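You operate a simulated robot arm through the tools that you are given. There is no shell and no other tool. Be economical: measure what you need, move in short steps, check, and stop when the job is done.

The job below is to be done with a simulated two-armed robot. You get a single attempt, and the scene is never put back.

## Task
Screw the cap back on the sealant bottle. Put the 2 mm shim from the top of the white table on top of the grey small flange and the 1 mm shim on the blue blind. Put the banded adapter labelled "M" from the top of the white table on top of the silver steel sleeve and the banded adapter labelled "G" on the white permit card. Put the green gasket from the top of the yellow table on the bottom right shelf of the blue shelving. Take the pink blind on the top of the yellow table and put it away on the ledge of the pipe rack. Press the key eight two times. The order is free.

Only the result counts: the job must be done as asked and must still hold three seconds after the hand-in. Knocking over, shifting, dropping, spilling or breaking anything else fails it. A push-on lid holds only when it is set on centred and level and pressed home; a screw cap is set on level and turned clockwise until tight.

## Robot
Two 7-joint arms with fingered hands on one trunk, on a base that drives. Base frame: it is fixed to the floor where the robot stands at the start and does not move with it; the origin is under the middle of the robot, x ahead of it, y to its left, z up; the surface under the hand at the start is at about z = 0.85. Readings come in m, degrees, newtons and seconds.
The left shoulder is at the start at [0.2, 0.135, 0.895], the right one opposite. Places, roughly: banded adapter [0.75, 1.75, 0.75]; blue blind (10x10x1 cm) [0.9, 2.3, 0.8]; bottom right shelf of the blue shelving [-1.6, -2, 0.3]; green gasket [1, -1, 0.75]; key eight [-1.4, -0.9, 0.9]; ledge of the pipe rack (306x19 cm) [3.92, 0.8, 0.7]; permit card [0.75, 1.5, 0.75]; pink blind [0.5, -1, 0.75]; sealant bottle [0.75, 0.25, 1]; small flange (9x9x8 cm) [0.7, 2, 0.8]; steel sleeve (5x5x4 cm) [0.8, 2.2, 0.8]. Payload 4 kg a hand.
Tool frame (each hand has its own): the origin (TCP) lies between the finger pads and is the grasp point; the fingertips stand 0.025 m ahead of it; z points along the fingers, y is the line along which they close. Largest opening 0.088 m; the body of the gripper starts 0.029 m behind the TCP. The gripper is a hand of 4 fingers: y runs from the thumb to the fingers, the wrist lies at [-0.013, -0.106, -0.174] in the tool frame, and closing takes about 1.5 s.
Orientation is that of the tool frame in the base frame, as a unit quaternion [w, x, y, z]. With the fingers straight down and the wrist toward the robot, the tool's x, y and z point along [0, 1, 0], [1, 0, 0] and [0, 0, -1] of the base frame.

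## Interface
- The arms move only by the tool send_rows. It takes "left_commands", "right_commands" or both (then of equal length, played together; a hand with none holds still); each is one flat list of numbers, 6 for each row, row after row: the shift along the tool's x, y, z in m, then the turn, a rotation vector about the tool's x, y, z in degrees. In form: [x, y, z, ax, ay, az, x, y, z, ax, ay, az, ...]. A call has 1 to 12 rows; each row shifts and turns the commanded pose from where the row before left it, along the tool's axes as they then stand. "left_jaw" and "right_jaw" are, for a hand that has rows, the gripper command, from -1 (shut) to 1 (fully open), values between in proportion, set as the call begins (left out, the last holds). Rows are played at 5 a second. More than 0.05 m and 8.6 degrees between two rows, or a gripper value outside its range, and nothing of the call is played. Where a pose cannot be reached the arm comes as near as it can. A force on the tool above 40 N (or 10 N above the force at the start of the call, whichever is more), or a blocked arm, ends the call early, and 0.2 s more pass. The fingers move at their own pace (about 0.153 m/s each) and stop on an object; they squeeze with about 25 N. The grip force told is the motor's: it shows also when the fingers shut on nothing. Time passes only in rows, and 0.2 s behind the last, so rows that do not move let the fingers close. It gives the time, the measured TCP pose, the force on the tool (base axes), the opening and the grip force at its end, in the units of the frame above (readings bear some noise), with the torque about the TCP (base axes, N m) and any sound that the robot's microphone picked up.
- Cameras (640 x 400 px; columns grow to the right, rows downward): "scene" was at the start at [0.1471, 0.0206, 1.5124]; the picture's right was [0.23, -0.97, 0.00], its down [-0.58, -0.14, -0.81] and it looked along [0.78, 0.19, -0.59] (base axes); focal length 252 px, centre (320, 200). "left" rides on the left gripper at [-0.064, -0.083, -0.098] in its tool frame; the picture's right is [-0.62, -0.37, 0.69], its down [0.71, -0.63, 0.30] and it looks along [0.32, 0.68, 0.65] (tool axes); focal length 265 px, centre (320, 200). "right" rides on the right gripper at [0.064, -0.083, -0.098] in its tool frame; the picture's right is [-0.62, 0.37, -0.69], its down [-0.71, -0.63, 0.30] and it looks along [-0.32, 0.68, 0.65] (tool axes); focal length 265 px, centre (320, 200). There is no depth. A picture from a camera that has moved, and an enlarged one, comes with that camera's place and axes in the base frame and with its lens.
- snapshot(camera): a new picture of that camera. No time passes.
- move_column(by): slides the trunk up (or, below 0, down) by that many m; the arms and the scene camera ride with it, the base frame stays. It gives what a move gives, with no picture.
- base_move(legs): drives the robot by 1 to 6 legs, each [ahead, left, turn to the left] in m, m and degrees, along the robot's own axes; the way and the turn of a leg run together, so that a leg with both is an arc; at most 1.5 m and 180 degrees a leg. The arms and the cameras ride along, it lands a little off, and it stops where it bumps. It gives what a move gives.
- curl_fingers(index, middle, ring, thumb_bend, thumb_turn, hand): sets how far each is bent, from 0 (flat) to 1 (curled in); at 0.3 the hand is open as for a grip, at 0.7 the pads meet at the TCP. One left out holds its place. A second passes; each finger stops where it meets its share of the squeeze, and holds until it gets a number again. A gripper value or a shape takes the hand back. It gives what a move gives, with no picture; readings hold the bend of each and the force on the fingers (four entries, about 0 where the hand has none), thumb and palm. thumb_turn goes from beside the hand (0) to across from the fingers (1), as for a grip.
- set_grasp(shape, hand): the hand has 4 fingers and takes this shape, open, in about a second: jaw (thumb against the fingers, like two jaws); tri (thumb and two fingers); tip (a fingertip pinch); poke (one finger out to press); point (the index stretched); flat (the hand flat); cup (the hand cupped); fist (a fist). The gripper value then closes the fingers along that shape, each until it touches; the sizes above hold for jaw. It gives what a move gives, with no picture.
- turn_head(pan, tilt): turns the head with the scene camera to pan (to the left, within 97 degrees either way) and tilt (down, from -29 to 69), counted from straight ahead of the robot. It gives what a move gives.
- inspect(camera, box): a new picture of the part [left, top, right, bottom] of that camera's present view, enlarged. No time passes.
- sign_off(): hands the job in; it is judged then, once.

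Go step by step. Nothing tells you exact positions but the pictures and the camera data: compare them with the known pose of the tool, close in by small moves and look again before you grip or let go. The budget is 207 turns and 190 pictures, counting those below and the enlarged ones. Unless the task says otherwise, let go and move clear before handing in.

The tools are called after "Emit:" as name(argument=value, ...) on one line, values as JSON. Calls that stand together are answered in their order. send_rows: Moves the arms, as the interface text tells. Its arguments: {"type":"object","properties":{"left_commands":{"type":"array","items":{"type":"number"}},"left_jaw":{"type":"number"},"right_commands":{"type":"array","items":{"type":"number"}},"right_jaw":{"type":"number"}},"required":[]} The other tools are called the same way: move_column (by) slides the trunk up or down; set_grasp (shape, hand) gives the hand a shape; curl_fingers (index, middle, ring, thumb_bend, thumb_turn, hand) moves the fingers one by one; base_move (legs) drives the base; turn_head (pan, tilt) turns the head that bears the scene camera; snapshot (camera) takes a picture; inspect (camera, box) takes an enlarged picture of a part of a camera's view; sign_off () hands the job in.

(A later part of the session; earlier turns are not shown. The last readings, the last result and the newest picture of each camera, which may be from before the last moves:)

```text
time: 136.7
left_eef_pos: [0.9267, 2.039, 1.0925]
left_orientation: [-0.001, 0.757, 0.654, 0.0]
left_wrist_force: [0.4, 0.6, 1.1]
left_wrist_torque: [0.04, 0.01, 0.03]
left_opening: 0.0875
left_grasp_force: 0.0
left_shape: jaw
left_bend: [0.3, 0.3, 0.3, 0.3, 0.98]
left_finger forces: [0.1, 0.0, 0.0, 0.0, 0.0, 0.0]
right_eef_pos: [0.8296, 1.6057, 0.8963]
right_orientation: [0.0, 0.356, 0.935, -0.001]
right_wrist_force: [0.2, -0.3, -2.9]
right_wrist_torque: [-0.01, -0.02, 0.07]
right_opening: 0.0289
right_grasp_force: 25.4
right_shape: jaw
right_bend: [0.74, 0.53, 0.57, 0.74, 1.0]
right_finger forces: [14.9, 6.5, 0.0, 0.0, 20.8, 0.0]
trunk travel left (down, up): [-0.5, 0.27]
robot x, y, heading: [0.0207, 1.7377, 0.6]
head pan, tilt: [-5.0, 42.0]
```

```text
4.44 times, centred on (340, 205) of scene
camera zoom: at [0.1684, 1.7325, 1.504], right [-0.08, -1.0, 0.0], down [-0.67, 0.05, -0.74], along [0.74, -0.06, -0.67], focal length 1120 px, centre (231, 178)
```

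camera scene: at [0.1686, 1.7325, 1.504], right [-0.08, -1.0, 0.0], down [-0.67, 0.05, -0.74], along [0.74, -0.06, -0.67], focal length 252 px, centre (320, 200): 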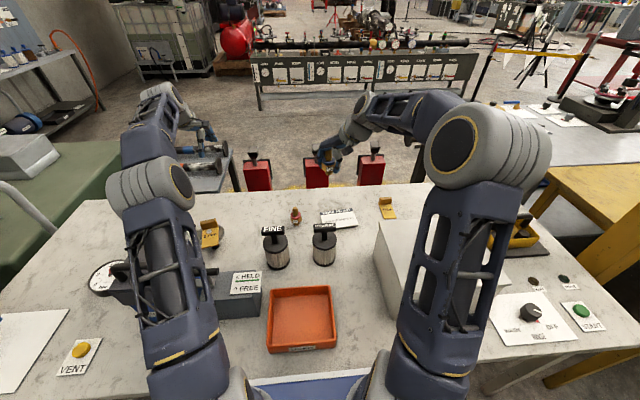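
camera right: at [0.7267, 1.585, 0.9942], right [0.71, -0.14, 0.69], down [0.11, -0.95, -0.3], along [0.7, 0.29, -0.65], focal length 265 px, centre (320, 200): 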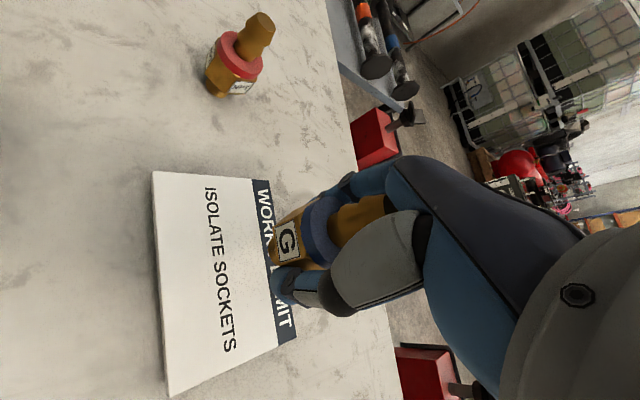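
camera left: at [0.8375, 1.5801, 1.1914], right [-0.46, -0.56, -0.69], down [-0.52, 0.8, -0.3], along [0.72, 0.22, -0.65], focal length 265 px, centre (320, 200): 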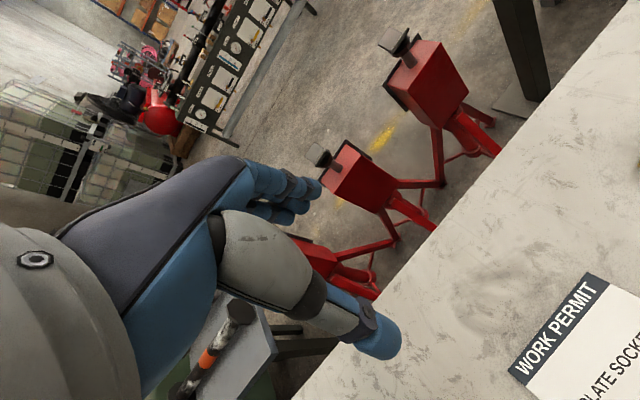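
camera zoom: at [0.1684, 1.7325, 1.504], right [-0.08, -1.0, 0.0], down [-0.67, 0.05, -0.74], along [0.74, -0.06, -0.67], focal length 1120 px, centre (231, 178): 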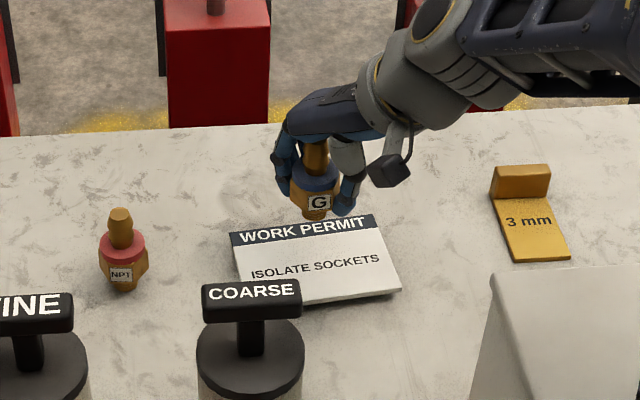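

G will land near the card's middle. I lower it to contact.

Emit:
send_rows(right_commands=[0, 0, 0.03, 0, 0, 0, 0, 0, 0.02, 0, 0, 0, 0, 0, 0.003, 0, 0, 0, 0, 0, 0.0015, 0, 0, 0])

Emit:
send_rows(right_commands=[0, 0, 0.0015, 0, 0, 0])

Emit:
inspect(camera="scene", box=[270, 160, 410, 250])

```text
time: 137.7
left_eef_pos: [0.9252, 2.0396, 1.0947]
left_orientation: [-0.001, 0.757, 0.653, 0.0]
left_wrist_force: [0.0, 0.1, -0.5]
left_wrist_torque: [0.01, -0.01, 0.03]
left_opening: 0.0877
left_grasp_force: 0.1
left_shape: jaw
left_bend: [0.3, 0.3, 0.3, 0.3, 0.98]
left_finger forces: [0.0, 0.0, 0.0, 0.0, 0.1, 0.0]
right_eef_pos: [0.831, 1.6042, 0.8448]
right_orientation: [0.003, 0.356, 0.934, 0.001]
right_wrist_force: [-1.5, -4.2, 29.8]
right_wrist_torque: [-0.1, 0.13, -0.04]
right_opening: 0.0266
right_grasp_force: 25.3
right_shape: jaw
right_bend: [0.75, 0.59, 0.57, 0.77, 1.0]
right_finger forces: [13.6, 2.8, 0.0, 0.0, 18.9, 21.1]
trunk travel left (down, up): [-0.5, 0.27]
robot x, y, heading: [0.0249, 1.7359, 0.5]
head pan, tilt: [-5.0, 42.0]
```

```text
time: 138.3
left_eef_pos: [0.9257, 2.0392, 1.0932]
left_orientation: [0.0, 0.757, 0.654, 0.001]
left_wrist_force: [-0.4, 0.3, 0.1]
left_wrist_torque: [0.0, -0.02, 0.01]
left_opening: 0.0877
left_grasp_force: 0.1
left_shape: jaw
left_bend: [0.3, 0.3, 0.3, 0.3, 0.98]
left_finger forces: [0.1, 0.0, 0.0, 0.0, 0.0, 0.0]
right_eef_pos: [0.8313, 1.6042, 0.8462]
right_orientation: [0.006, 0.358, 0.934, 0.002]
right_wrist_force: [-3.2, -1.6, 14.7]
right_wrist_torque: [-0.03, 0.08, 0.01]
right_opening: 0.0263
right_grasp_force: 24.6
right_shape: jaw
right_bend: [0.75, 0.59, 0.57, 0.77, 1.0]
right_finger forces: [13.9, 2.4, 0.0, 0.0, 19.6, 14.0]
trunk travel left (down, up): [-0.5, 0.27]
robot x, y, heading: [0.0228, 1.7398, 0.3]
head pan, tilt: [-5.0, 42.0]
stopped in row 1 (right hand): the force on the tool passed its limit at 40 N (the readings are from after the stop); the commanded pose is now the measured one
```

```text
4.44 times, centred on (340, 205) of scene
camera zoom: at [0.1679, 1.7324, 1.5035], right [-0.08, -1.0, 0.0], down [-0.67, 0.05, -0.74], along [0.74, -0.06, -0.67], focal length 1120 px, centre (231, 178)
```

zoom: 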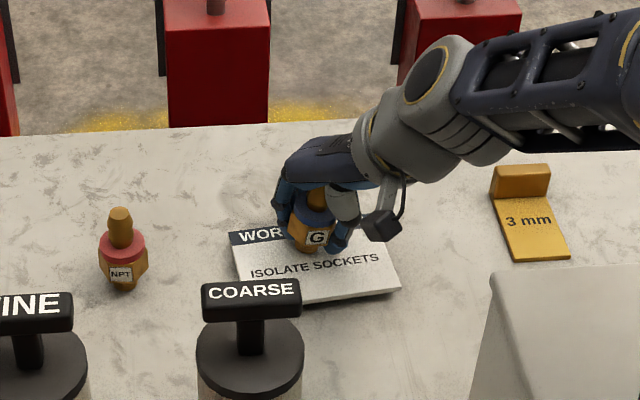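

G stands on the card (the card is thicker than I thought). I ease up 2 mm and release.

Emit:
send_rows(right_commands=[0, 0, -0.002, 0, 0, 0])

Emit:
send_rows(right_commands=[0, 0, 0, 0, 0, 0, 0, 0, 0, 0, 0, 0, 0, 0, 0, 0, 0, 0, 0, 0, 0, 0, 0, 0, 0, 0, 0, 0, 0, 0, 0, 0, -0.03, 0, 0, 0, 0, 0, -0.045, 0, 0, 0, 0, 0, -0.045, 0, 0, 0, 0, 0, -0.045, 0, 0, 0, 0, 0, -0.045, 0, 0, 0, 0, 0, -0.045, 0, 0, 0], right_jaw=1)

Emit:
inspect(camera="scene", box=[180, 160, 420, 260])

```text
time: 138.7
left_eef_pos: [0.9255, 2.0394, 1.0948]
left_orientation: [0.0, 0.756, 0.654, 0.0]
left_wrist_force: [-0.1, 1.0, -0.8]
left_wrist_torque: [0.03, 0.0, 0.0]
left_opening: 0.0877
left_grasp_force: 0.2
left_shape: jaw
left_bend: [0.3, 0.3, 0.3, 0.3, 0.98]
left_finger forces: [0.0, 0.0, 0.0, 0.1, 0.0, 0.1]
right_eef_pos: [0.8315, 1.6054, 0.8443]
right_orientation: [0.004, 0.357, 0.934, 0.002]
right_wrist_force: [0.3, -1.7, 9.4]
right_wrist_torque: [-0.04, 0.04, -0.04]
right_opening: 0.0266
right_grasp_force: 24.7
right_shape: jaw
right_bend: [0.75, 0.59, 0.57, 0.77, 1.0]
right_finger forces: [15.3, 3.4, 0.1, 0.1, 20.1, 11.5]
trunk travel left (down, up): [-0.5, 0.27]
robot x, y, heading: [0.0226, 1.7379, 0.2]
head pan, tilt: [-5.0, 42.0]
```

```text
time: 141.1
left_eef_pos: [0.9259, 2.0398, 1.094]
left_orientation: [0.0, 0.756, 0.654, 0.0]
left_wrist_force: [0.0, -0.3, 1.1]
left_wrist_torque: [0.01, 0.0, 0.02]
left_opening: 0.0876
left_grasp_force: 0.0
left_shape: jaw
left_bend: [0.3, 0.3, 0.3, 0.3, 0.98]
left_finger forces: [0.1, 0.0, 0.0, 0.0, 0.1, 0.0]
right_eef_pos: [0.8297, 1.6055, 1.101]
right_orientation: [0.003, 0.357, 0.934, 0.001]
right_wrist_force: [0.2, -0.7, -0.5]
right_wrist_torque: [0.03, -0.03, 0.01]
right_opening: 0.0876
right_grasp_force: 0.1
right_shape: jaw
right_bend: [0.3, 0.3, 0.3, 0.3, 0.98]
right_finger forces: [0.1, 0.0, 0.0, 0.1, 0.0, 0.0]
trunk travel left (down, up): [-0.5, 0.27]
robot x, y, heading: [0.0243, 1.739, 0.4]
head pan, tilt: [-5.0, 42.0]
```

```text
2.67 times, centred on (300, 210) of scene
camera zoom: at [0.1687, 1.7323, 1.5039], right [-0.08, -1.0, 0.0], down [-0.67, 0.05, -0.74], along [0.74, -0.06, -0.67], focal length 672 px, centre (373, 173)
```

zoom: 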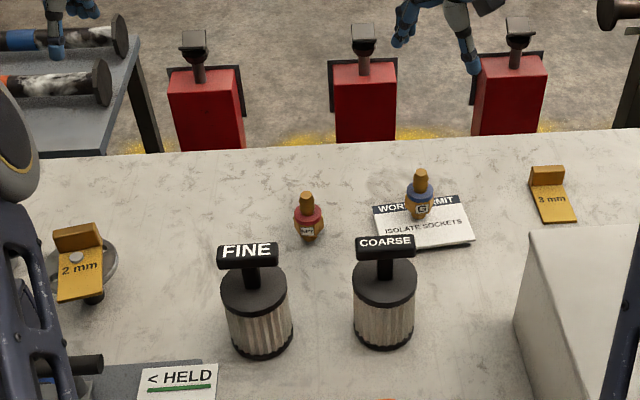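

All four white-table placements stand. Now the yellow table's right end. I pull both hands in a little, back out and drive toward y ≈ −0.98, keeping clear of the post.

Emit:
send_rows(left_commands=[-0.006, -0.04, 0, 0, 0, 0, -0.006, -0.04, 0, 0, 0, 0, -0.006, -0.04, 0, 0, 0, 0, -0.006, -0.04, 0, 0, 0, 0, -0.006, -0.04, 0, 0, 0, 0], right_commands=[0.0224, -0.02, 0, 0, 0, 0, 0.0224, -0.02, 0, 0, 0, 0, 0.0224, -0.02, 0, 0, 0, 0, 0.0224, -0.02, 0, 0, 0, 0, 0.0224, -0.02, 0, 0, 0, 0])

Emit:
base_move(legs=[[-0.55, 0, 0], [0, -1.4, 0], [0, -1.3, 0]])

Emit:
turn_head(pan=0, tilt=38)

Emit:
snapshot(camera="scene")

```text
time: 142.3
left_eef_pos: [0.7248, 2.0367, 1.0927]
left_orientation: [-0.001, 0.757, 0.654, 0.0]
left_wrist_force: [0.2, -0.7, -0.6]
left_wrist_torque: [0.01, 0.01, -0.01]
left_opening: 0.0875
left_grasp_force: 0.0
left_shape: jaw
left_bend: [0.3, 0.3, 0.3, 0.3, 0.98]
left_finger forces: [0.0, 0.1, 0.0, 0.0, 0.0, 0.0]
right_eef_pos: [0.6795, 1.6082, 1.0981]
right_orientation: [0.003, 0.357, 0.934, 0.0]
right_wrist_force: [0.6, 0.1, -0.3]
right_wrist_torque: [0.0, 0.01, -0.02]
right_opening: 0.0879
right_grasp_force: 0.1
right_shape: jaw
right_bend: [0.3, 0.3, 0.3, 0.3, 0.98]
right_finger forces: [0.1, 0.0, 0.0, 0.0, 0.1, 0.1]
trunk travel left (down, up): [-0.5, 0.27]
robot x, y, heading: [0.0195, 1.7364, 0.4]
head pan, tilt: [-5.0, 42.0]
```

```text
time: 158.2
left_eef_pos: [0.236, -0.6605, 1.0931]
left_orientation: [0.0, 0.75, 0.662, 0.0]
left_wrist_force: [-0.6, -0.3, 0.0]
left_wrist_torque: [-0.03, 0.03, -0.02]
left_opening: 0.0877
left_grasp_force: 0.1
left_shape: jaw
left_bend: [0.3, 0.3, 0.3, 0.3, 0.98]
left_finger forces: [0.0, 0.1, 0.0, 0.0, 0.0, 0.1]
right_eef_pos: [0.2016, -1.0927, 1.0986]
right_orientation: [0.003, 0.347, 0.938, 0.001]
right_wrist_force: [-0.4, 0.5, -0.3]
right_wrist_torque: [0.0, 0.0, 0.0]
right_opening: 0.0875
right_grasp_force: 0.1
right_shape: jaw
right_bend: [0.3, 0.3, 0.3, 0.3, 0.98]
right_finger forces: [0.1, 0.1, 0.0, 0.0, 0.0, 0.0]
trunk travel left (down, up): [-0.5, 0.27]
robot x, y, heading: [-0.4608, -0.973, 1.6]
head pan, tilt: [-5.0, 42.0]
```

```text
time: 158.8
left_eef_pos: [0.2372, -0.6601, 1.0928]
left_orientation: [0.001, 0.75, 0.662, 0.001]
left_wrist_force: [1.1, 0.3, 0.1]
left_wrist_torque: [0.03, -0.01, 0.0]
left_opening: 0.0877
left_grasp_force: 0.0
left_shape: jaw
left_bend: [0.3, 0.3, 0.3, 0.3, 0.98]
left_finger forces: [0.0, 0.0, 0.0, 0.0, 0.1, 0.1]
right_eef_pos: [0.2013, -1.0913, 1.0996]
right_orientation: [0.003, 0.347, 0.938, 0.001]
right_wrist_force: [0.5, -0.1, -0.8]
right_wrist_torque: [0.01, -0.03, 0.02]
right_opening: 0.0875
right_grasp_force: 0.2
right_shape: jaw
right_bend: [0.3, 0.3, 0.3, 0.3, 0.98]
right_finger forces: [0.1, 0.0, 0.0, 0.1, 0.0, 0.1]
trunk travel left (down, up): [-0.5, 0.27]
robot x, y, heading: [-0.4605, -0.9763, 1.4]
head pan, tilt: [0.0, 38.0]
```

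```text
60 pictures are left
camera scene: at [-0.3091, -0.9703, 1.5099], right [0.03, -1.0, 0.0], down [-0.62, -0.02, -0.79], along [0.79, 0.02, -0.62], focal length 252 px, centre (320, 200)
```

scene: 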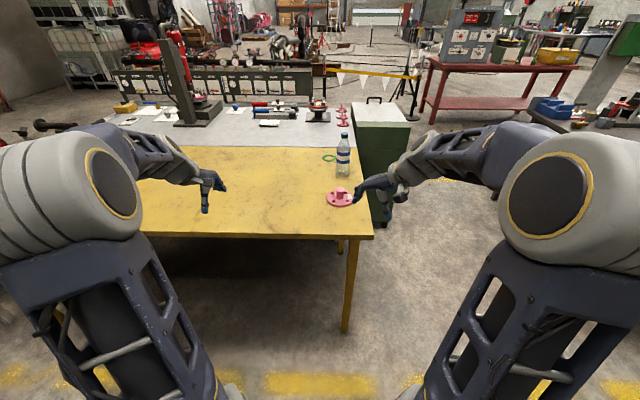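

Emit:
inspect(camera="scene", box=[300, 125, 400, 215])

Emit:
inspect(camera="scene", box=[100, 20, 600, 250])

```text
4.44 times, centred on (350, 170) of scene
camera zoom: at [-0.3091, -0.9703, 1.5099], right [0.03, -1.0, 0.0], down [-0.62, -0.02, -0.79], along [0.79, 0.02, -0.62], focal length 1120 px, centre (187, 333)
```

zoom: 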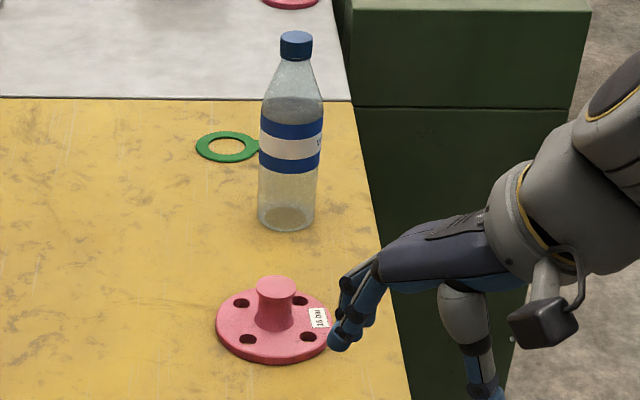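

```text
1.28 times, centred on (350, 135) of scene
camera zoom: at [-0.3091, -0.9703, 1.5099], right [0.03, -1.0, 0.0], down [-0.62, -0.02, -0.79], along [0.79, 0.02, -0.62], focal length 322 px, centre (282, 283)
```

zoom: 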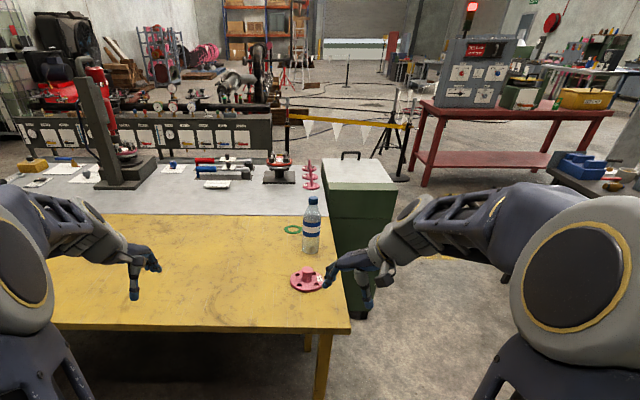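

The pink blind has a knob at about (0.536, −1.03); the gasket is a flat ring near (0.894, −0.987) with its tab toward the tall water bottle at (0.74, −1.05). I raise both hands and drive to (−0.02, −1.25).

Emit:
send_rows(left_commands=[0, 0, -0.045, 0, 0, 0, 0, 0, -0.045, 0, 0, 0], right_commands=[0, 0, -0.045, 0, 0, 0, 0, 0, -0.045, 0, 0, 0])

Emit:
base_move(legs=[[0, -0.27, -1.4], [0.44, 0, 0]])

Emit:
snapshot(camera="left")

```text
time: 159.4
left_eef_pos: [0.2358, -0.6618, 1.1826]
left_orientation: [0.0, 0.75, 0.662, 0.001]
left_wrist_force: [0.3, -0.4, 0.5]
left_wrist_torque: [0.0, 0.01, 0.02]
left_opening: 0.0874
left_grasp_force: 0.0
left_shape: jaw
left_bend: [0.3, 0.3, 0.3, 0.3, 0.98]
left_finger forces: [0.0, 0.0, 0.1, 0.0, 0.0, 0.1]
right_eef_pos: [0.2005, -1.0926, 1.189]
right_orientation: [0.002, 0.347, 0.938, 0.001]
right_wrist_force: [0.1, 0.6, 0.2]
right_wrist_torque: [0.0, 0.05, 0.05]
right_opening: 0.0876
right_grasp_force: 0.1
right_shape: jaw
right_bend: [0.3, 0.3, 0.3, 0.3, 0.98]
right_finger forces: [0.1, 0.0, 0.0, 0.0, 0.0, 0.0]
trunk travel left (down, up): [-0.5, 0.27]
robot x, y, heading: [-0.4556, -0.9751, 1.4]
head pan, tilt: [0.0, 38.0]
```

```text
time: 163.6
left_eef_pos: [0.683, -0.9387, 1.1826]
left_orientation: [0.0, 0.757, 0.654, 0.0]
left_wrist_force: [-0.1, 0.7, 0.8]
left_wrist_torque: [0.0, -0.01, 0.03]
left_opening: 0.0877
left_grasp_force: 0.0
left_shape: jaw
left_bend: [0.3, 0.3, 0.3, 0.3, 0.98]
left_finger forces: [0.0, 0.0, 0.0, 0.1, 0.0, 0.1]
right_eef_pos: [0.6413, -1.3689, 1.1889]
right_orientation: [0.003, 0.355, 0.935, 0.001]
right_wrist_force: [-0.6, -0.6, -0.2]
right_wrist_torque: [0.01, 0.0, -0.04]
right_opening: 0.0878
right_grasp_force: 0.0
right_shape: jaw
right_bend: [0.3, 0.3, 0.3, 0.3, 0.98]
right_finger forces: [0.0, 0.0, 0.0, 0.0, 0.0, 0.1]
trunk travel left (down, up): [-0.5, 0.27]
robot x, y, heading: [-0.0141, -1.2369, 0.5]
head pan, tilt: [0.0, 38.0]
```

```text
57 pictures are left
camera left: at [0.5926, -0.992, 1.2806], right [-0.45, -0.56, -0.69], down [-0.52, 0.8, -0.3], along [0.72, 0.22, -0.65], focal length 265 px, centre (320, 200)
```

left: 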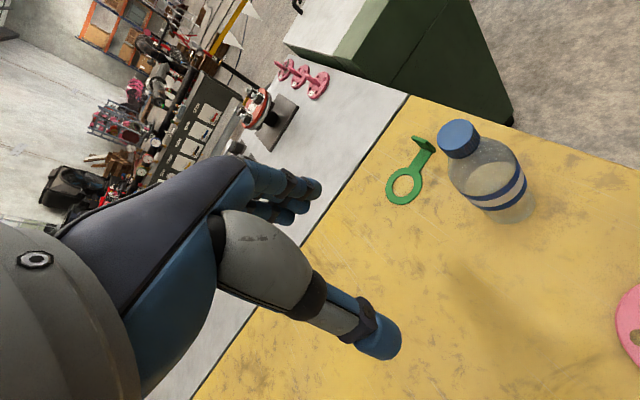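

Zoom on the gasket: it seems to have an upright tab on the right.

Emit:
inspect(camera="left", box=[370, 110, 550, 230])

```text
3.33 times, centred on (460, 170) of left
camera zoom: at [0.5926, -0.992, 1.2806], right [-0.45, -0.56, -0.69], down [-0.52, 0.8, -0.3], along [0.72, 0.22, -0.65], focal length 885 px, centre (-147, 300)
```

zoom: 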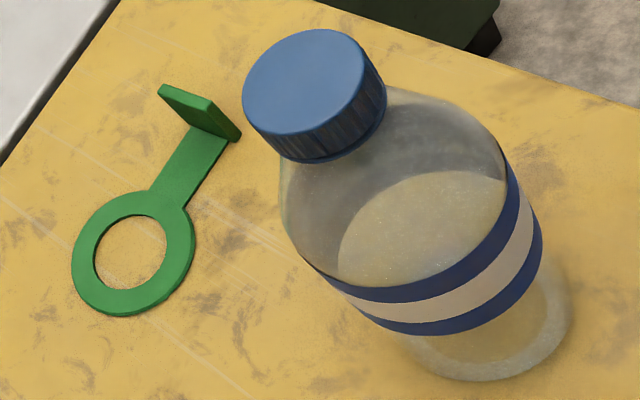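

The gasket has an upright tab at about (0.899, −1.072) facing along y. From the table's right end, facing +y, both gasket (right hand) and pink blind (left hand) come within comfortable reach, clear of the water bottle. I drive around to (0.68, −1.87), heading 90°.

Emit:
base_move(legs=[[-0.44, 0, 0], [0, -0.63, 0], [0, 0, 89.5]])

Emit:
turn_head(pan=-40, tilt=35)

Emit:
snapshot(camera="scene")

```text
time: 173.2
left_eef_pos: [-0.7526, -1.1811, 1.1849]
left_orientation: [0.001, 0.067, 0.998, -0.001]
left_wrist_force: [0.4, 0.5, -0.1]
left_wrist_torque: [-0.03, 0.02, -0.01]
left_opening: 0.0875
left_grasp_force: 0.0
left_shape: jaw
left_bend: [0.3, 0.3, 0.3, 0.3, 0.98]
left_finger forces: [0.0, 0.0, 0.0, 0.0, 0.0, 0.1]
right_eef_pos: [-0.3213, -1.2191, 1.1881]
right_orientation: [0.002, -0.413, 0.911, 0.002]
right_wrist_force: [0.5, 0.2, 0.2]
right_wrist_torque: [0.0, -0.01, -0.02]
right_opening: 0.0877
right_grasp_force: 0.0
right_shape: jaw
right_bend: [0.3, 0.3, 0.3, 0.3, 0.98]
right_finger forces: [0.1, 0.0, 0.0, 0.0, 0.0, 0.0]
trunk travel left (down, up): [-0.5, 0.27]
robot x, y, heading: [-0.4463, -1.8782, 90.8]
head pan, tilt: [0.0, 38.0]
```

```text
time: 174.3
left_eef_pos: [-0.752, -1.1799, 1.1838]
left_orientation: [0.0, 0.066, 0.998, -0.001]
left_wrist_force: [-0.5, 0.9, 1.1]
left_wrist_torque: [0.03, 0.0, 0.02]
left_opening: 0.088
left_grasp_force: 0.0
left_shape: jaw
left_bend: [0.3, 0.3, 0.3, 0.3, 0.98]
left_finger forces: [0.1, 0.1, 0.0, 0.0, 0.1, 0.1]
right_eef_pos: [-0.3216, -1.2191, 1.189]
right_orientation: [0.001, -0.413, 0.911, 0.003]
right_wrist_force: [0.4, -0.6, 0.3]
right_wrist_torque: [0.01, 0.01, 0.01]
right_opening: 0.0875
right_grasp_force: 0.0
right_shape: jaw
right_bend: [0.3, 0.3, 0.3, 0.3, 0.98]
right_finger forces: [0.1, 0.1, 0.1, 0.0, 0.0, 0.0]
trunk travel left (down, up): [-0.5, 0.27]
robot x, y, heading: [-0.4463, -1.8735, 90.9]
head pan, tilt: [-40.0, 35.0]
```

```text
55 pictures are left
camera scene: at [-0.3895, -1.7482, 1.5145], right [0.78, -0.63, 0.0], down [-0.36, -0.45, -0.82], along [0.52, 0.64, -0.57], focal length 252 px, centre (320, 200)
```

scene: 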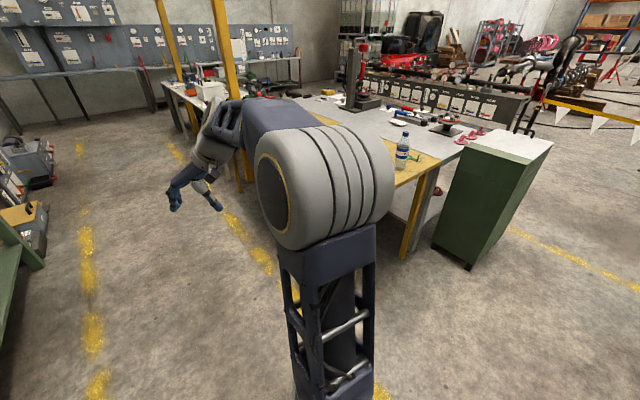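

The floor is free there; the cabinet begins at x ≈ 1.28. I strafe right 1.12 m.

Emit:
base_move(legs=[[0, -1.12, -0.9]])

Emit:
turn_head(pan=0, tilt=45)

Emit:
snapshot(camera="scene")

```text
time: 180.0
left_eef_pos: [0.3883, -1.1709, 1.1836]
left_orientation: [0.0, 0.083, 0.997, 0.0]
left_wrist_force: [-0.1, -0.1, -0.6]
left_wrist_torque: [-0.02, -0.03, -0.02]
left_opening: 0.0877
left_grasp_force: 0.0
left_shape: jaw
left_bend: [0.3, 0.3, 0.3, 0.3, 0.98]
left_finger forces: [0.1, 0.0, 0.1, 0.1, 0.1, 0.0]
right_eef_pos: [0.819, -1.2233, 1.1901]
right_orientation: [0.002, -0.398, 0.917, 0.003]
right_wrist_force: [0.2, 0.1, -0.5]
right_wrist_torque: [-0.03, 0.04, -0.01]
right_opening: 0.0875
right_grasp_force: 0.0
right_shape: jaw
right_bend: [0.3, 0.3, 0.3, 0.3, 0.98]
right_finger forces: [0.0, 0.0, 0.0, 0.0, 0.0, 0.1]
trunk travel left (down, up): [-0.5, 0.27]
robot x, y, heading: [0.6726, -1.8801, 89.1]
head pan, tilt: [-40.0, 35.0]
```

```text
time: 181.1
left_eef_pos: [0.3886, -1.1722, 1.1821]
left_orientation: [0.0, 0.082, 0.997, 0.0]
left_wrist_force: [-0.8, -1.0, -1.0]
left_wrist_torque: [0.0, -0.03, -0.01]
left_opening: 0.0877
left_grasp_force: 0.1
left_shape: jaw
left_bend: [0.3, 0.3, 0.3, 0.3, 0.98]
left_finger forces: [0.0, 0.0, 0.0, 0.0, 0.1, 0.0]
right_eef_pos: [0.8186, -1.223, 1.19]
right_orientation: [0.002, -0.399, 0.917, 0.002]
right_wrist_force: [0.4, -0.7, 0.0]
right_wrist_torque: [-0.01, 0.01, -0.03]
right_opening: 0.0876
right_grasp_force: 0.0
right_shape: jaw
right_bend: [0.3, 0.3, 0.3, 0.3, 0.98]
right_finger forces: [0.1, 0.0, 0.0, 0.1, 0.0, 0.1]
trunk travel left (down, up): [-0.5, 0.27]
robot x, y, heading: [0.6703, -1.8751, 89.2]
head pan, tilt: [0.0, 45.0]
```

```text
54 pictures are left
camera scene: at [0.6773, -1.7348, 1.4997], right [1.0, -0.02, 0.0], down [-0.01, -0.71, -0.71], along [0.01, 0.71, -0.71], focal length 252 px, centre (320, 200)
```

scene: 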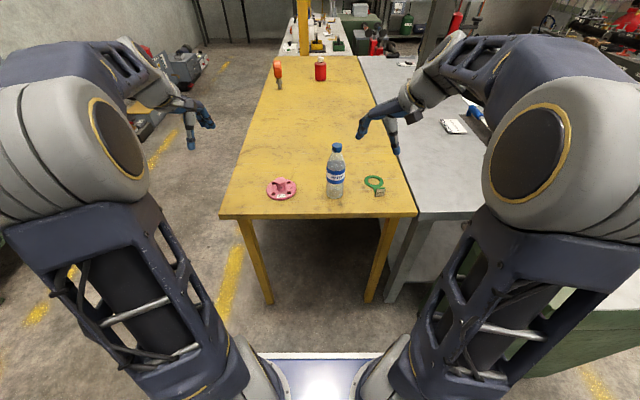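

Emit:
inspect(camera="scene", box=[250, 135, 410, 225])

```text
4.00 times, centred on (330, 180) of scene
camera zoom: at [0.6773, -1.7348, 1.4997], right [1.0, -0.02, 0.0], down [-0.01, -0.71, -0.71], along [0.01, 0.71, -0.71], focal length 1008 px, centre (280, 280)
```

zoom: 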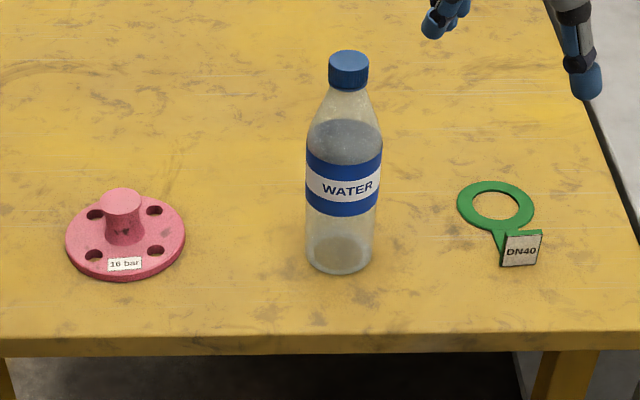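

The tab carries "DN40" and is at about (0.907, −1.072), yawed about 6°. I turn the right hand square to it and hover.

Emit:
send_rows(right_commands=[0, 0, 0, 0, 0, 8.2, 0, 0, 0, 0, 0, 8.2, 0, 0, 0, 0, 0, 8.2, 0, 0, 0, 0, 0, 8.2, 0, 0, 0, 0, 0, 8.2, -0.0258, 0.0355, 0.02, 0, 0, 0, -0.0258, 0.0355, 0.02, 0, 0, 0, -0.0258, 0.0355, 0.02, 0, 0, 0, -0.0258, 0.0355, 0.02, 0, 0, 0, 0, 0, 0.045, 0, 0, 0, 0, 0, 0.045, 0, 0, 0])

Emit:
snapshot(camera="right")

Emit:
inspect(camera="scene", box=[320, 130, 440, 215])

```text
time: 183.5
left_eef_pos: [0.3884, -1.1711, 1.1828]
left_orientation: [0.0, 0.083, 0.997, 0.0]
left_wrist_force: [-0.8, 0.2, -0.9]
left_wrist_torque: [0.02, 0.03, -0.03]
left_opening: 0.0878
left_grasp_force: 0.0
left_shape: jaw
left_bend: [0.3, 0.3, 0.3, 0.3, 0.98]
left_finger forces: [0.0, 0.0, 0.0, 0.0, 0.0, 0.0]
right_eef_pos: [0.9065, -1.0695, 1.0212]
right_orientation: [0.001, -0.053, 0.999, 0.004]
right_wrist_force: [-0.7, -0.4, 0.5]
right_wrist_torque: [0.0, 0.0, -0.02]
right_opening: 0.0876
right_grasp_force: 0.0
right_shape: jaw
right_bend: [0.3, 0.3, 0.3, 0.3, 0.98]
right_finger forces: [0.1, 0.0, 0.1, 0.0, 0.0, 0.1]
trunk travel left (down, up): [-0.5, 0.27]
robot x, y, heading: [0.6742, -1.8751, 89.0]
head pan, tilt: [0.0, 45.0]
```

```text
52 pictures are left
camera right: at [0.8507, -1.1603, 1.1187], right [0.58, 0.43, 0.7], down [0.78, -0.55, -0.31], along [0.25, 0.72, -0.65], focal length 265 px, centre (320, 200)
```

right: 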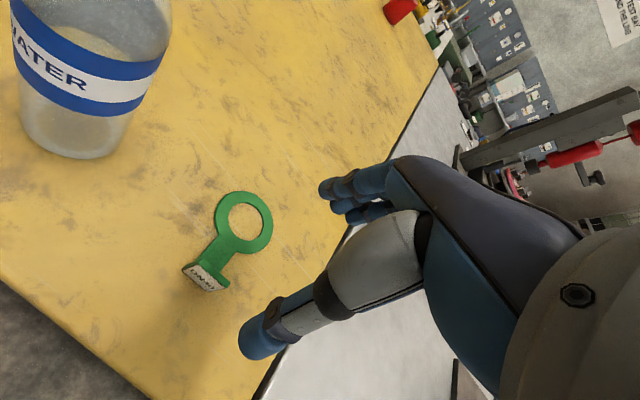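

```text
4.71 times, centred on (380, 172) of scene
camera zoom: at [0.6772, -1.735, 1.4997], right [1.0, -0.02, 0.0], down [-0.01, -0.71, -0.71], along [0.01, 0.71, -0.71], focal length 1185 px, centre (38, 329)
```

zoom: 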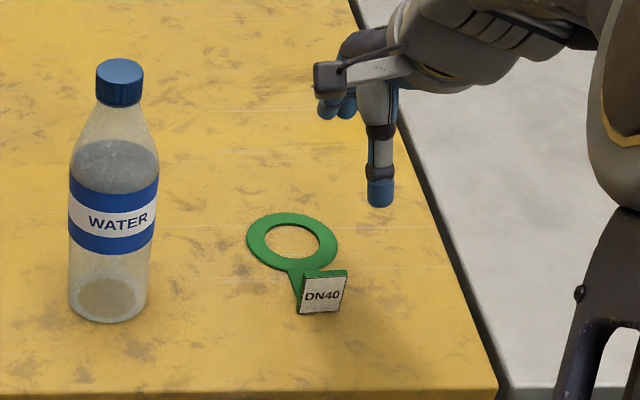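

The tab is right below the TCP. I descend and close.

Emit:
send_rows(right_commands=[0, 0, 0.045, 0, 0, 0, 0, 0, 0.045, 0, 0, 0, 0, 0, 0.035, 0, 0, 0, 0, 0, 0.009, 0, 0, 0])

Emit:
snapshot(camera="right")

Emit:
send_rows(right_commands=[0, 0, 0, 0, 0, 0, 0, 0, 0, 0, 0, 0, 0, 0, 0, 0, 0, 0, 0, 0, 0, 0, 0, 0, 0, 0, 0, 0, 0, 0, 0, 0, 0, 0, 0, 0, 0, 0, 0, 0, 0, 0, 0, 0, 0, 0, 0, 0], right_jaw=-1)

Emit:
snapshot(camera="right")

```text
time: 184.5
left_eef_pos: [0.389, -1.1707, 1.1829]
left_orientation: [0.0, 0.083, 0.997, -0.001]
left_wrist_force: [1.1, 0.1, 0.5]
left_wrist_torque: [0.0, 0.01, -0.01]
left_opening: 0.0876
left_grasp_force: 0.0
left_shape: jaw
left_bend: [0.3, 0.3, 0.3, 0.3, 0.98]
left_finger forces: [0.0, 0.0, 0.0, 0.0, 0.1, 0.0]
right_eef_pos: [0.9059, -1.069, 0.8857]
right_orientation: [0.0, -0.052, 0.999, 0.003]
right_wrist_force: [0.1, -0.4, 0.3]
right_wrist_torque: [-0.02, 0.01, 0.01]
right_opening: 0.0877
right_grasp_force: 0.1
right_shape: jaw
right_bend: [0.3, 0.3, 0.3, 0.3, 0.98]
right_finger forces: [0.0, 0.0, 0.0, 0.1, 0.1, 0.1]
trunk travel left (down, up): [-0.5, 0.27]
robot x, y, heading: [0.6723, -1.8767, 89.0]
head pan, tilt: [0.0, 45.0]
```

```text
50 pictures are left
camera right: at [0.8512, -1.1604, 0.9839], right [0.58, 0.43, 0.7], down [0.78, -0.55, -0.31], along [0.25, 0.72, -0.65], focal length 265 px, centre (320, 200)
```

right: 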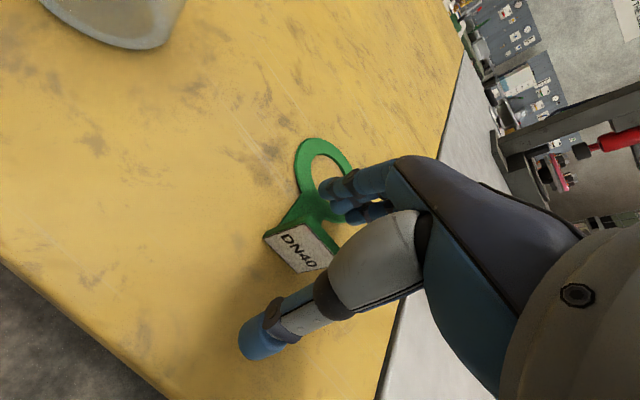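

```text
time: 186.3
left_eef_pos: [0.3888, -1.171, 1.183]
left_orientation: [0.0, 0.083, 0.997, 0.0]
left_wrist_force: [-0.4, 0.3, 0.1]
left_wrist_torque: [0.02, -0.02, 0.01]
left_opening: 0.0873
left_grasp_force: 0.1
left_shape: jaw
left_bend: [0.3, 0.3, 0.3, 0.3, 0.98]
left_finger forces: [0.0, 0.0, 0.1, 0.0, 0.0, 0.0]
right_eef_pos: [0.908, -1.069, 0.8859]
right_orientation: [0.001, -0.052, 0.999, 0.003]
right_wrist_force: [-1.0, -0.2, 0.2]
right_wrist_torque: [0.05, -0.01, -0.02]
right_opening: 0.0018
right_grasp_force: 24.9
right_shape: jaw
right_bend: [0.68, 0.68, 0.7, 0.71, 1.0]
right_finger forces: [14.0, 7.4, 0.0, 0.0, 21.5, 0.0]
trunk travel left (down, up): [-0.5, 0.27]
robot x, y, heading: [0.6741, -1.8731, 89.2]
head pan, tilt: [0.0, 45.0]
```

```text
49 pictures are left
camera right: at [0.8512, -1.1603, 0.9842], right [0.58, 0.43, 0.7], down [0.78, -0.55, -0.31], along [0.25, 0.72, -0.65], focal length 265 px, centre (320, 200)
```

right: 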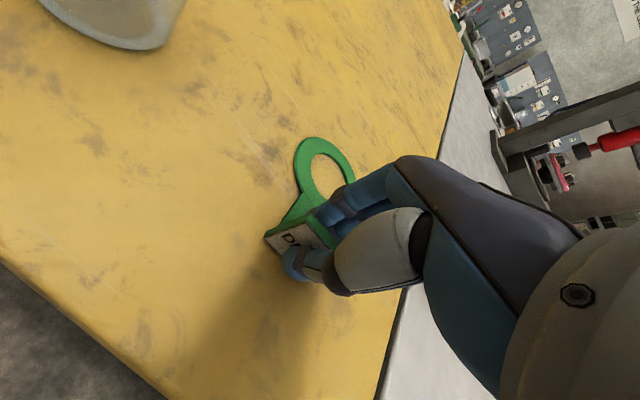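

The gasket is gripped by its tab. I lift it while moving the left hand above the pink blind's knob at about (0.542, −1.037).

Emit:
send_rows(left_commands=[-0.0258, 0.0314, 0.02, 0, 0, 0, -0.0258, 0.0314, 0.02, 0, 0, 0, -0.0258, 0.0314, 0.02, 0, 0, 0, -0.0258, 0.0314, 0.02, 0, 0, 0, -0.0258, 0.0314, 0.02, 0, 0, 0, 0, 0, 0.04, 0, 0, 0, 0, 0, 0.04, 0, 0, 0], right_commands=[0, 0, -0.03, 0, 0, 0, 0, 0, -0.045, 0, 0, 0, 0, 0, -0.045, 0, 0, 0, 0, 0, -0.045, 0, 0, 0, 0, 0, -0.045, 0, 0, 0, 0, -0.04, -0.02, 0, 0, 0, 0, -0.04, 0, 0, 0, 0])

Emit:
snapshot(camera="left")

Emit:
snapshot(camera="scene")

```text
time: 187.9
left_eef_pos: [0.543, -1.0369, 1.0033]
left_orientation: [0.0, 0.083, 0.997, 0.001]
left_wrist_force: [-0.7, 0.6, 0.7]
left_wrist_torque: [-0.03, -0.02, -0.03]
left_opening: 0.0878
left_grasp_force: 0.1
left_shape: jaw
left_bend: [0.3, 0.3, 0.3, 0.3, 0.98]
left_finger forces: [0.0, 0.0, 0.0, 0.1, 0.0, 0.0]
right_eef_pos: [0.9144, -1.1512, 1.115]
right_orientation: [0.001, -0.054, 0.999, 0.002]
right_wrist_force: [0.3, 0.0, -1.2]
right_wrist_torque: [0.02, 0.02, 0.0]
right_opening: 0.0018
right_grasp_force: 25.4
right_shape: jaw
right_bend: [0.68, 0.68, 0.7, 0.72, 1.0]
right_finger forces: [14.5, 7.9, 0.0, 0.1, 22.3, 0.0]
trunk travel left (down, up): [-0.5, 0.27]
robot x, y, heading: [0.6718, -1.8764, 89.1]
head pan, tilt: [0.0, 45.0]
```

```text
48 pictures are left
camera left: at [0.5935, -1.1308, 1.1012], right [0.55, -0.47, -0.69], down [-0.81, -0.5, -0.3], along [-0.21, 0.73, -0.65], focal length 265 px, centre (320, 200)
```

left: 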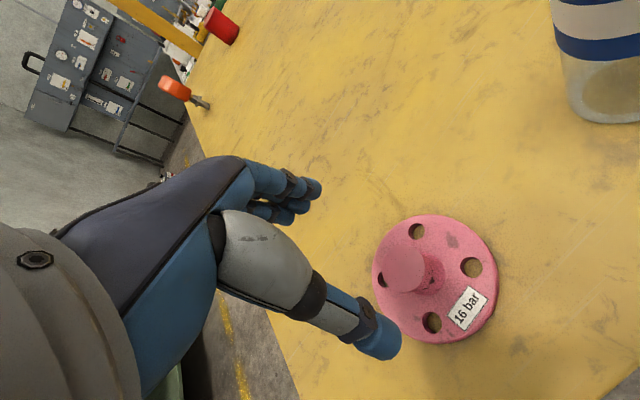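

```text
47 pictures are left
camera scene: at [0.6774, -1.7346, 1.4997], right [1.0, -0.02, 0.0], down [-0.01, -0.71, -0.71], along [0.01, 0.71, -0.71], focal length 252 px, centre (320, 200)
```

scene: 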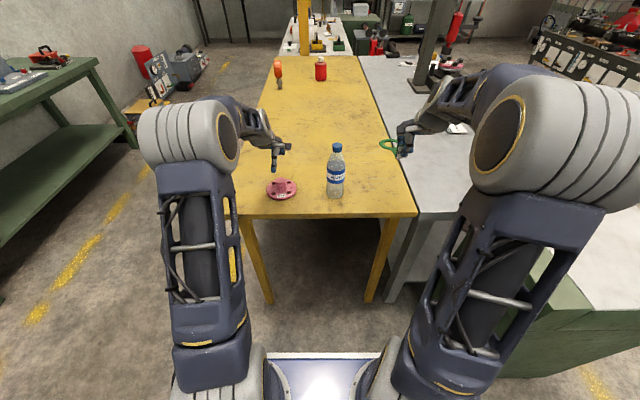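

Knob centre (0.542, −1.035) is under the TCP. I descend and grip the knob.

Emit:
send_rows(left_commands=[0, 0.001, 0.045, 0, 0, 0, 0, 0, 0.04, 0, 0, 0, 0, 0, 0.018, 0, 0, 0])

Emit:
send_rows(left_commands=[0, 0, 0, 0, 0, 0, 0, 0, 0, 0, 0, 0, 0, 0, 0, 0, 0, 0, 0, 0, 0, 0, 0, 0, 0, 0, 0, 0, 0, 0, 0, 0, 0, 0, 0, 0, 0, 0, 0, 0, 0, 0], left_jaw=-1)

Emit:
snapshot(camera="left")

```text
time: 188.7
left_eef_pos: [0.5438, -1.0374, 0.9001]
left_orientation: [0.0, 0.084, 0.996, 0.0]
left_wrist_force: [0.0, 0.1, 0.7]
left_wrist_torque: [0.0, 0.04, 0.01]
left_opening: 0.0876
left_grasp_force: 0.0
left_shape: jaw
left_bend: [0.3, 0.3, 0.3, 0.3, 0.98]
left_finger forces: [0.0, 0.1, 0.0, 0.1, 0.0, 0.1]
right_eef_pos: [0.9136, -1.1514, 1.1157]
right_orientation: [0.001, -0.052, 0.999, 0.003]
right_wrist_force: [-0.7, 0.5, -0.1]
right_wrist_torque: [0.0, 0.01, 0.01]
right_opening: 0.0022
right_grasp_force: 24.9
right_shape: jaw
right_bend: [0.68, 0.68, 0.7, 0.72, 1.0]
right_finger forces: [14.5, 7.9, 0.1, 0.1, 22.4, 0.0]
trunk travel left (down, up): [-0.5, 0.27]
robot x, y, heading: [0.6706, -1.8742, 89.4]
head pan, tilt: [0.0, 45.0]
```

```text
time: 190.3
left_eef_pos: [0.5431, -1.0374, 0.9]
left_orientation: [-0.001, 0.083, 0.997, 0.0]
left_wrist_force: [0.3, -2.1, -0.1]
left_wrist_torque: [-0.05, -0.03, 0.03]
left_opening: 0.026
left_grasp_force: 24.9
left_shape: jaw
left_bend: [0.74, 0.48, 0.53, 0.75, 1.0]
left_finger forces: [12.3, 7.4, 0.0, 0.0, 21.1, 0.0]
right_eef_pos: [0.9146, -1.1511, 1.1146]
right_orientation: [0.0, -0.052, 0.999, 0.003]
right_wrist_force: [0.8, -0.3, 0.0]
right_wrist_torque: [0.0, 0.04, 0.04]
right_opening: 0.002
right_grasp_force: 25.3
right_shape: jaw
right_bend: [0.68, 0.68, 0.7, 0.72, 1.0]
right_finger forces: [14.4, 7.8, 0.1, 0.0, 22.4, 0.1]
trunk travel left (down, up): [-0.5, 0.27]
robot x, y, heading: [0.6736, -1.8733, 88.8]
head pan, tilt: [0.0, 45.0]
```

```text
46 pictures are left
camera left: at [0.5943, -1.1318, 0.9979], right [0.55, -0.47, -0.69], down [-0.81, -0.5, -0.3], along [-0.21, 0.73, -0.65], focal length 265 px, centre (320, 200)
```

left: 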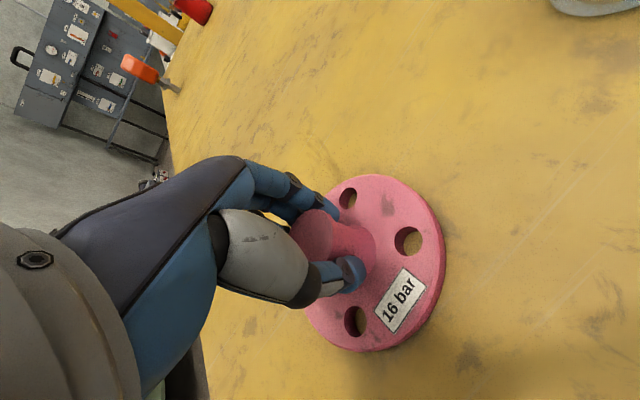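

Both parts are held. I lift the blind and look toward the shelving on my left (−x).

Emit:
send_rows(left_commands=[0, 0, -0.03, 0, 0, 0, 0, 0, -0.045, 0, 0, 0, 0, 0, -0.045, 0, 0, 0, 0, 0, -0.045, 0, 0, 0, 0, -0.04, -0.02, 0, 0, 0, 0, -0.04, 0, 0, 0, 0])

Emit:
turn_head(pan=90, tilt=25)

Emit:
snapshot(camera="scene")

Emit:
turn_head(pan=-80, tilt=20)

Emit:
snapshot(camera="scene")

```text
time: 191.7
left_eef_pos: [0.529, -1.1167, 1.0871]
left_orientation: [0.0, 0.083, 0.997, -0.001]
left_wrist_force: [-0.3, 1.0, -8.6]
left_wrist_torque: [-0.06, 0.0, -0.02]
left_opening: 0.0252
left_grasp_force: 24.8
left_shape: jaw
left_bend: [0.74, 0.48, 0.53, 0.75, 1.0]
left_finger forces: [13.4, 8.0, 0.1, 0.0, 20.5, 0.1]
right_eef_pos: [0.9147, -1.1498, 1.1145]
right_orientation: [0.001, -0.053, 0.999, 0.003]
right_wrist_force: [0.5, -0.1, -1.0]
right_wrist_torque: [-0.02, -0.03, -0.03]
right_opening: 0.0022
right_grasp_force: 25.1
right_shape: jaw
right_bend: [0.68, 0.68, 0.7, 0.72, 1.0]
right_finger forces: [14.4, 7.9, 0.1, 0.1, 22.4, 0.0]
trunk travel left (down, up): [-0.5, 0.27]
robot x, y, heading: [0.6711, -1.8731, 89.0]
head pan, tilt: [0.0, 45.0]
```

```text
time: 193.4
left_eef_pos: [0.5293, -1.1163, 1.0861]
left_orientation: [0.0, 0.084, 0.996, 0.001]
left_wrist_force: [-0.2, -0.9, -7.6]
left_wrist_torque: [-0.08, -0.02, 0.0]
left_opening: 0.0253
left_grasp_force: 25.1
left_shape: jaw
left_bend: [0.74, 0.48, 0.53, 0.75, 1.0]
left_finger forces: [13.3, 7.9, 0.2, 0.1, 20.5, 0.1]
right_eef_pos: [0.9133, -1.1513, 1.1156]
right_orientation: [0.001, -0.052, 0.999, 0.003]
right_wrist_force: [-0.8, 0.4, -0.5]
right_wrist_torque: [-0.02, -0.03, -0.04]
right_opening: 0.0017
right_grasp_force: 25.0
right_shape: jaw
right_bend: [0.68, 0.68, 0.7, 0.72, 1.0]
right_finger forces: [14.5, 7.9, 0.0, 0.1, 22.4, 0.0]
trunk travel left (down, up): [-0.5, 0.27]
robot x, y, heading: [0.6719, -1.8772, 89.0]
head pan, tilt: [90.0, 25.0]
```

```text
45 pictures are left
camera scene: at [0.5839, -1.8144, 1.5302], right [0.02, 1.0, 0.0], down [0.42, -0.01, -0.91], along [-0.91, 0.01, -0.42], focal length 252 px, centre (320, 200)
```

scene: 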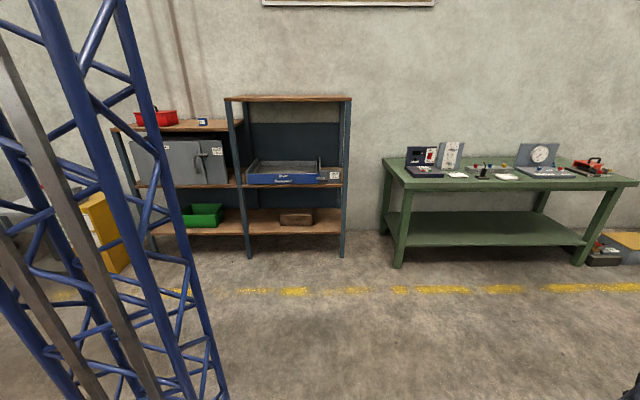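

```text
time: 195.9
left_eef_pos: [0.529, -1.1167, 1.0865]
left_orientation: [0.0, 0.083, 0.997, 0.0]
left_wrist_force: [-0.1, 0.0, -8.0]
left_wrist_torque: [-0.07, -0.04, 0.03]
left_opening: 0.0253
left_grasp_force: 24.7
left_shape: jaw
left_bend: [0.74, 0.48, 0.53, 0.75, 1.0]
left_finger forces: [13.3, 7.9, 0.3, 0.0, 20.5, 0.1]
right_eef_pos: [0.9146, -1.1515, 1.1145]
right_orientation: [0.002, -0.052, 0.999, 0.003]
right_wrist_force: [-0.8, -0.5, -0.1]
right_wrist_torque: [0.0, 0.01, 0.01]
right_opening: 0.0018
right_grasp_force: 25.3
right_shape: jaw
right_bend: [0.68, 0.68, 0.7, 0.72, 1.0]
right_finger forces: [14.5, 7.9, 0.0, 0.0, 22.4, 0.0]
trunk travel left (down, up): [-0.5, 0.27]
robot x, y, heading: [0.6762, -1.8756, 89.0]
head pan, tilt: [-80.0, 20.0]
```

```text
44 pictures are left
camera scene: at [0.768, -1.801, 1.5383], right [0.16, -0.99, 0.0], down [-0.34, -0.05, -0.94], along [0.93, 0.15, -0.34], focal length 252 px, centre (320, 200)
```

scene: 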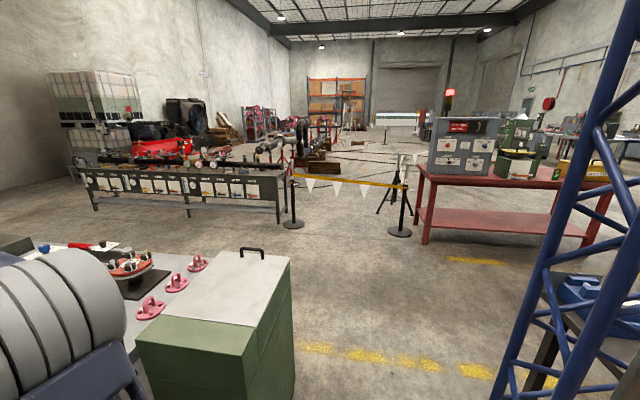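

The blue shelving is at x ≈ −1.33…−1.87; its bottom right shelf (z ≈ 0.3) has free space at y ≈ −1.82 right of the brown box. I raise the trunk for clearance over the water bottle, turn to face −x and drive up.

Emit:
move_column(by=0.15)

Emit:
base_move(legs=[[0, 0, 91], [0.95, 0.21, 0]])

Emit:
turn_head(pan=0, tilt=40)

Emit:
snapshot(camera="scene")

```text
time: 197.7
left_eef_pos: [0.5298, -1.1158, 1.2368]
left_orientation: [0.0, 0.083, 0.997, 0.0]
left_wrist_force: [0.3, -0.7, -8.1]
left_wrist_torque: [-0.06, 0.0, 0.0]
left_opening: 0.0256
left_grasp_force: 24.7
left_shape: jaw
left_bend: [0.74, 0.48, 0.53, 0.75, 1.0]
left_finger forces: [13.4, 7.9, 0.2, 0.0, 20.6, 0.0]
right_eef_pos: [0.915, -1.1511, 1.2647]
right_orientation: [0.001, -0.053, 0.999, 0.003]
right_wrist_force: [-0.4, -0.1, 0.5]
right_wrist_torque: [0.02, -0.01, 0.01]
right_opening: 0.0018
right_grasp_force: 25.3
right_shape: jaw
right_bend: [0.68, 0.68, 0.7, 0.72, 1.0]
right_finger forces: [14.5, 7.9, 0.0, 0.0, 22.4, 0.1]
trunk travel left (down, up): [-0.65, 0.12]
robot x, y, heading: [0.6732, -1.8732, 89.4]
head pan, tilt: [-80.0, 20.0]
```

```text
time: 206.6
left_eef_pos: [-0.9994, -2.3018, 1.2365]
left_orientation: [0.0, -0.664, 0.748, -0.001]
left_wrist_force: [0.0, 0.0, -8.4]
left_wrist_torque: [0.02, -0.04, 0.0]
left_opening: 0.0252
left_grasp_force: 25.0
left_shape: jaw
left_bend: [0.74, 0.48, 0.53, 0.75, 1.0]
left_finger forces: [12.7, 7.8, 0.4, 0.0, 19.5, 0.0]
right_eef_pos: [-0.9817, -1.9152, 1.265]
right_orientation: [0.002, 0.76, -0.65, -0.002]
right_wrist_force: [0.3, 0.7, -0.4]
right_wrist_torque: [0.01, -0.01, 0.01]
right_opening: 0.0019
right_grasp_force: 25.2
right_shape: jaw
right_bend: [0.68, 0.68, 0.7, 0.72, 1.0]
right_finger forces: [14.2, 7.6, 0.1, 0.1, 21.9, 0.1]
trunk travel left (down, up): [-0.65, 0.12]
robot x, y, heading: [-0.2447, -2.1196, -177.9]
head pan, tilt: [-80.0, 20.0]
```

```text
time: 208.1
left_eef_pos: [-0.9978, -2.3015, 1.2367]
left_orientation: [0.001, -0.665, 0.747, 0.0]
left_wrist_force: [1.3, 0.1, -7.8]
left_wrist_torque: [0.0, -0.05, -0.02]
left_opening: 0.0251
left_grasp_force: 25.1
left_shape: jaw
left_bend: [0.74, 0.48, 0.53, 0.75, 1.0]
left_finger forces: [12.8, 7.9, 0.3, 0.0, 19.6, 0.1]
right_eef_pos: [-0.9826, -1.9156, 1.2655]
right_orientation: [0.002, 0.76, -0.65, -0.003]
right_wrist_force: [0.2, -0.7, -1.2]
right_wrist_torque: [-0.05, 0.01, 0.03]
right_opening: 0.0018
right_grasp_force: 24.8
right_shape: jaw
right_bend: [0.68, 0.68, 0.7, 0.72, 1.0]
right_finger forces: [14.3, 7.6, 0.0, 0.0, 21.9, 0.0]
trunk travel left (down, up): [-0.65, 0.12]
robot x, y, heading: [-0.2492, -2.12, -178.2]
head pan, tilt: [0.0, 40.0]
```

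```text
43 pictures are left
camera scene: at [-0.3891, -2.1253, 1.6569], right [-0.03, 1.0, 0.0], down [0.64, 0.02, -0.77], along [-0.77, -0.03, -0.64], focal length 252 px, centre (320, 200)
```

scene: 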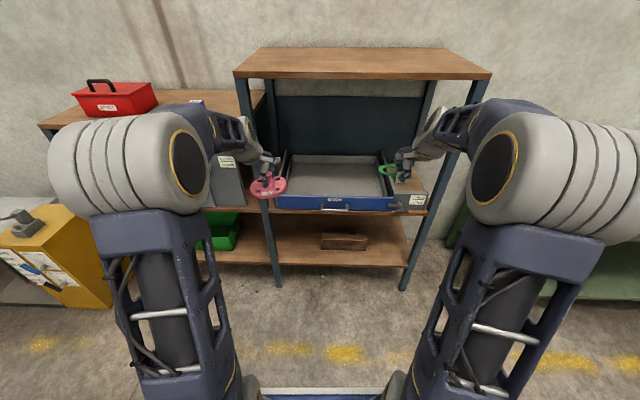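

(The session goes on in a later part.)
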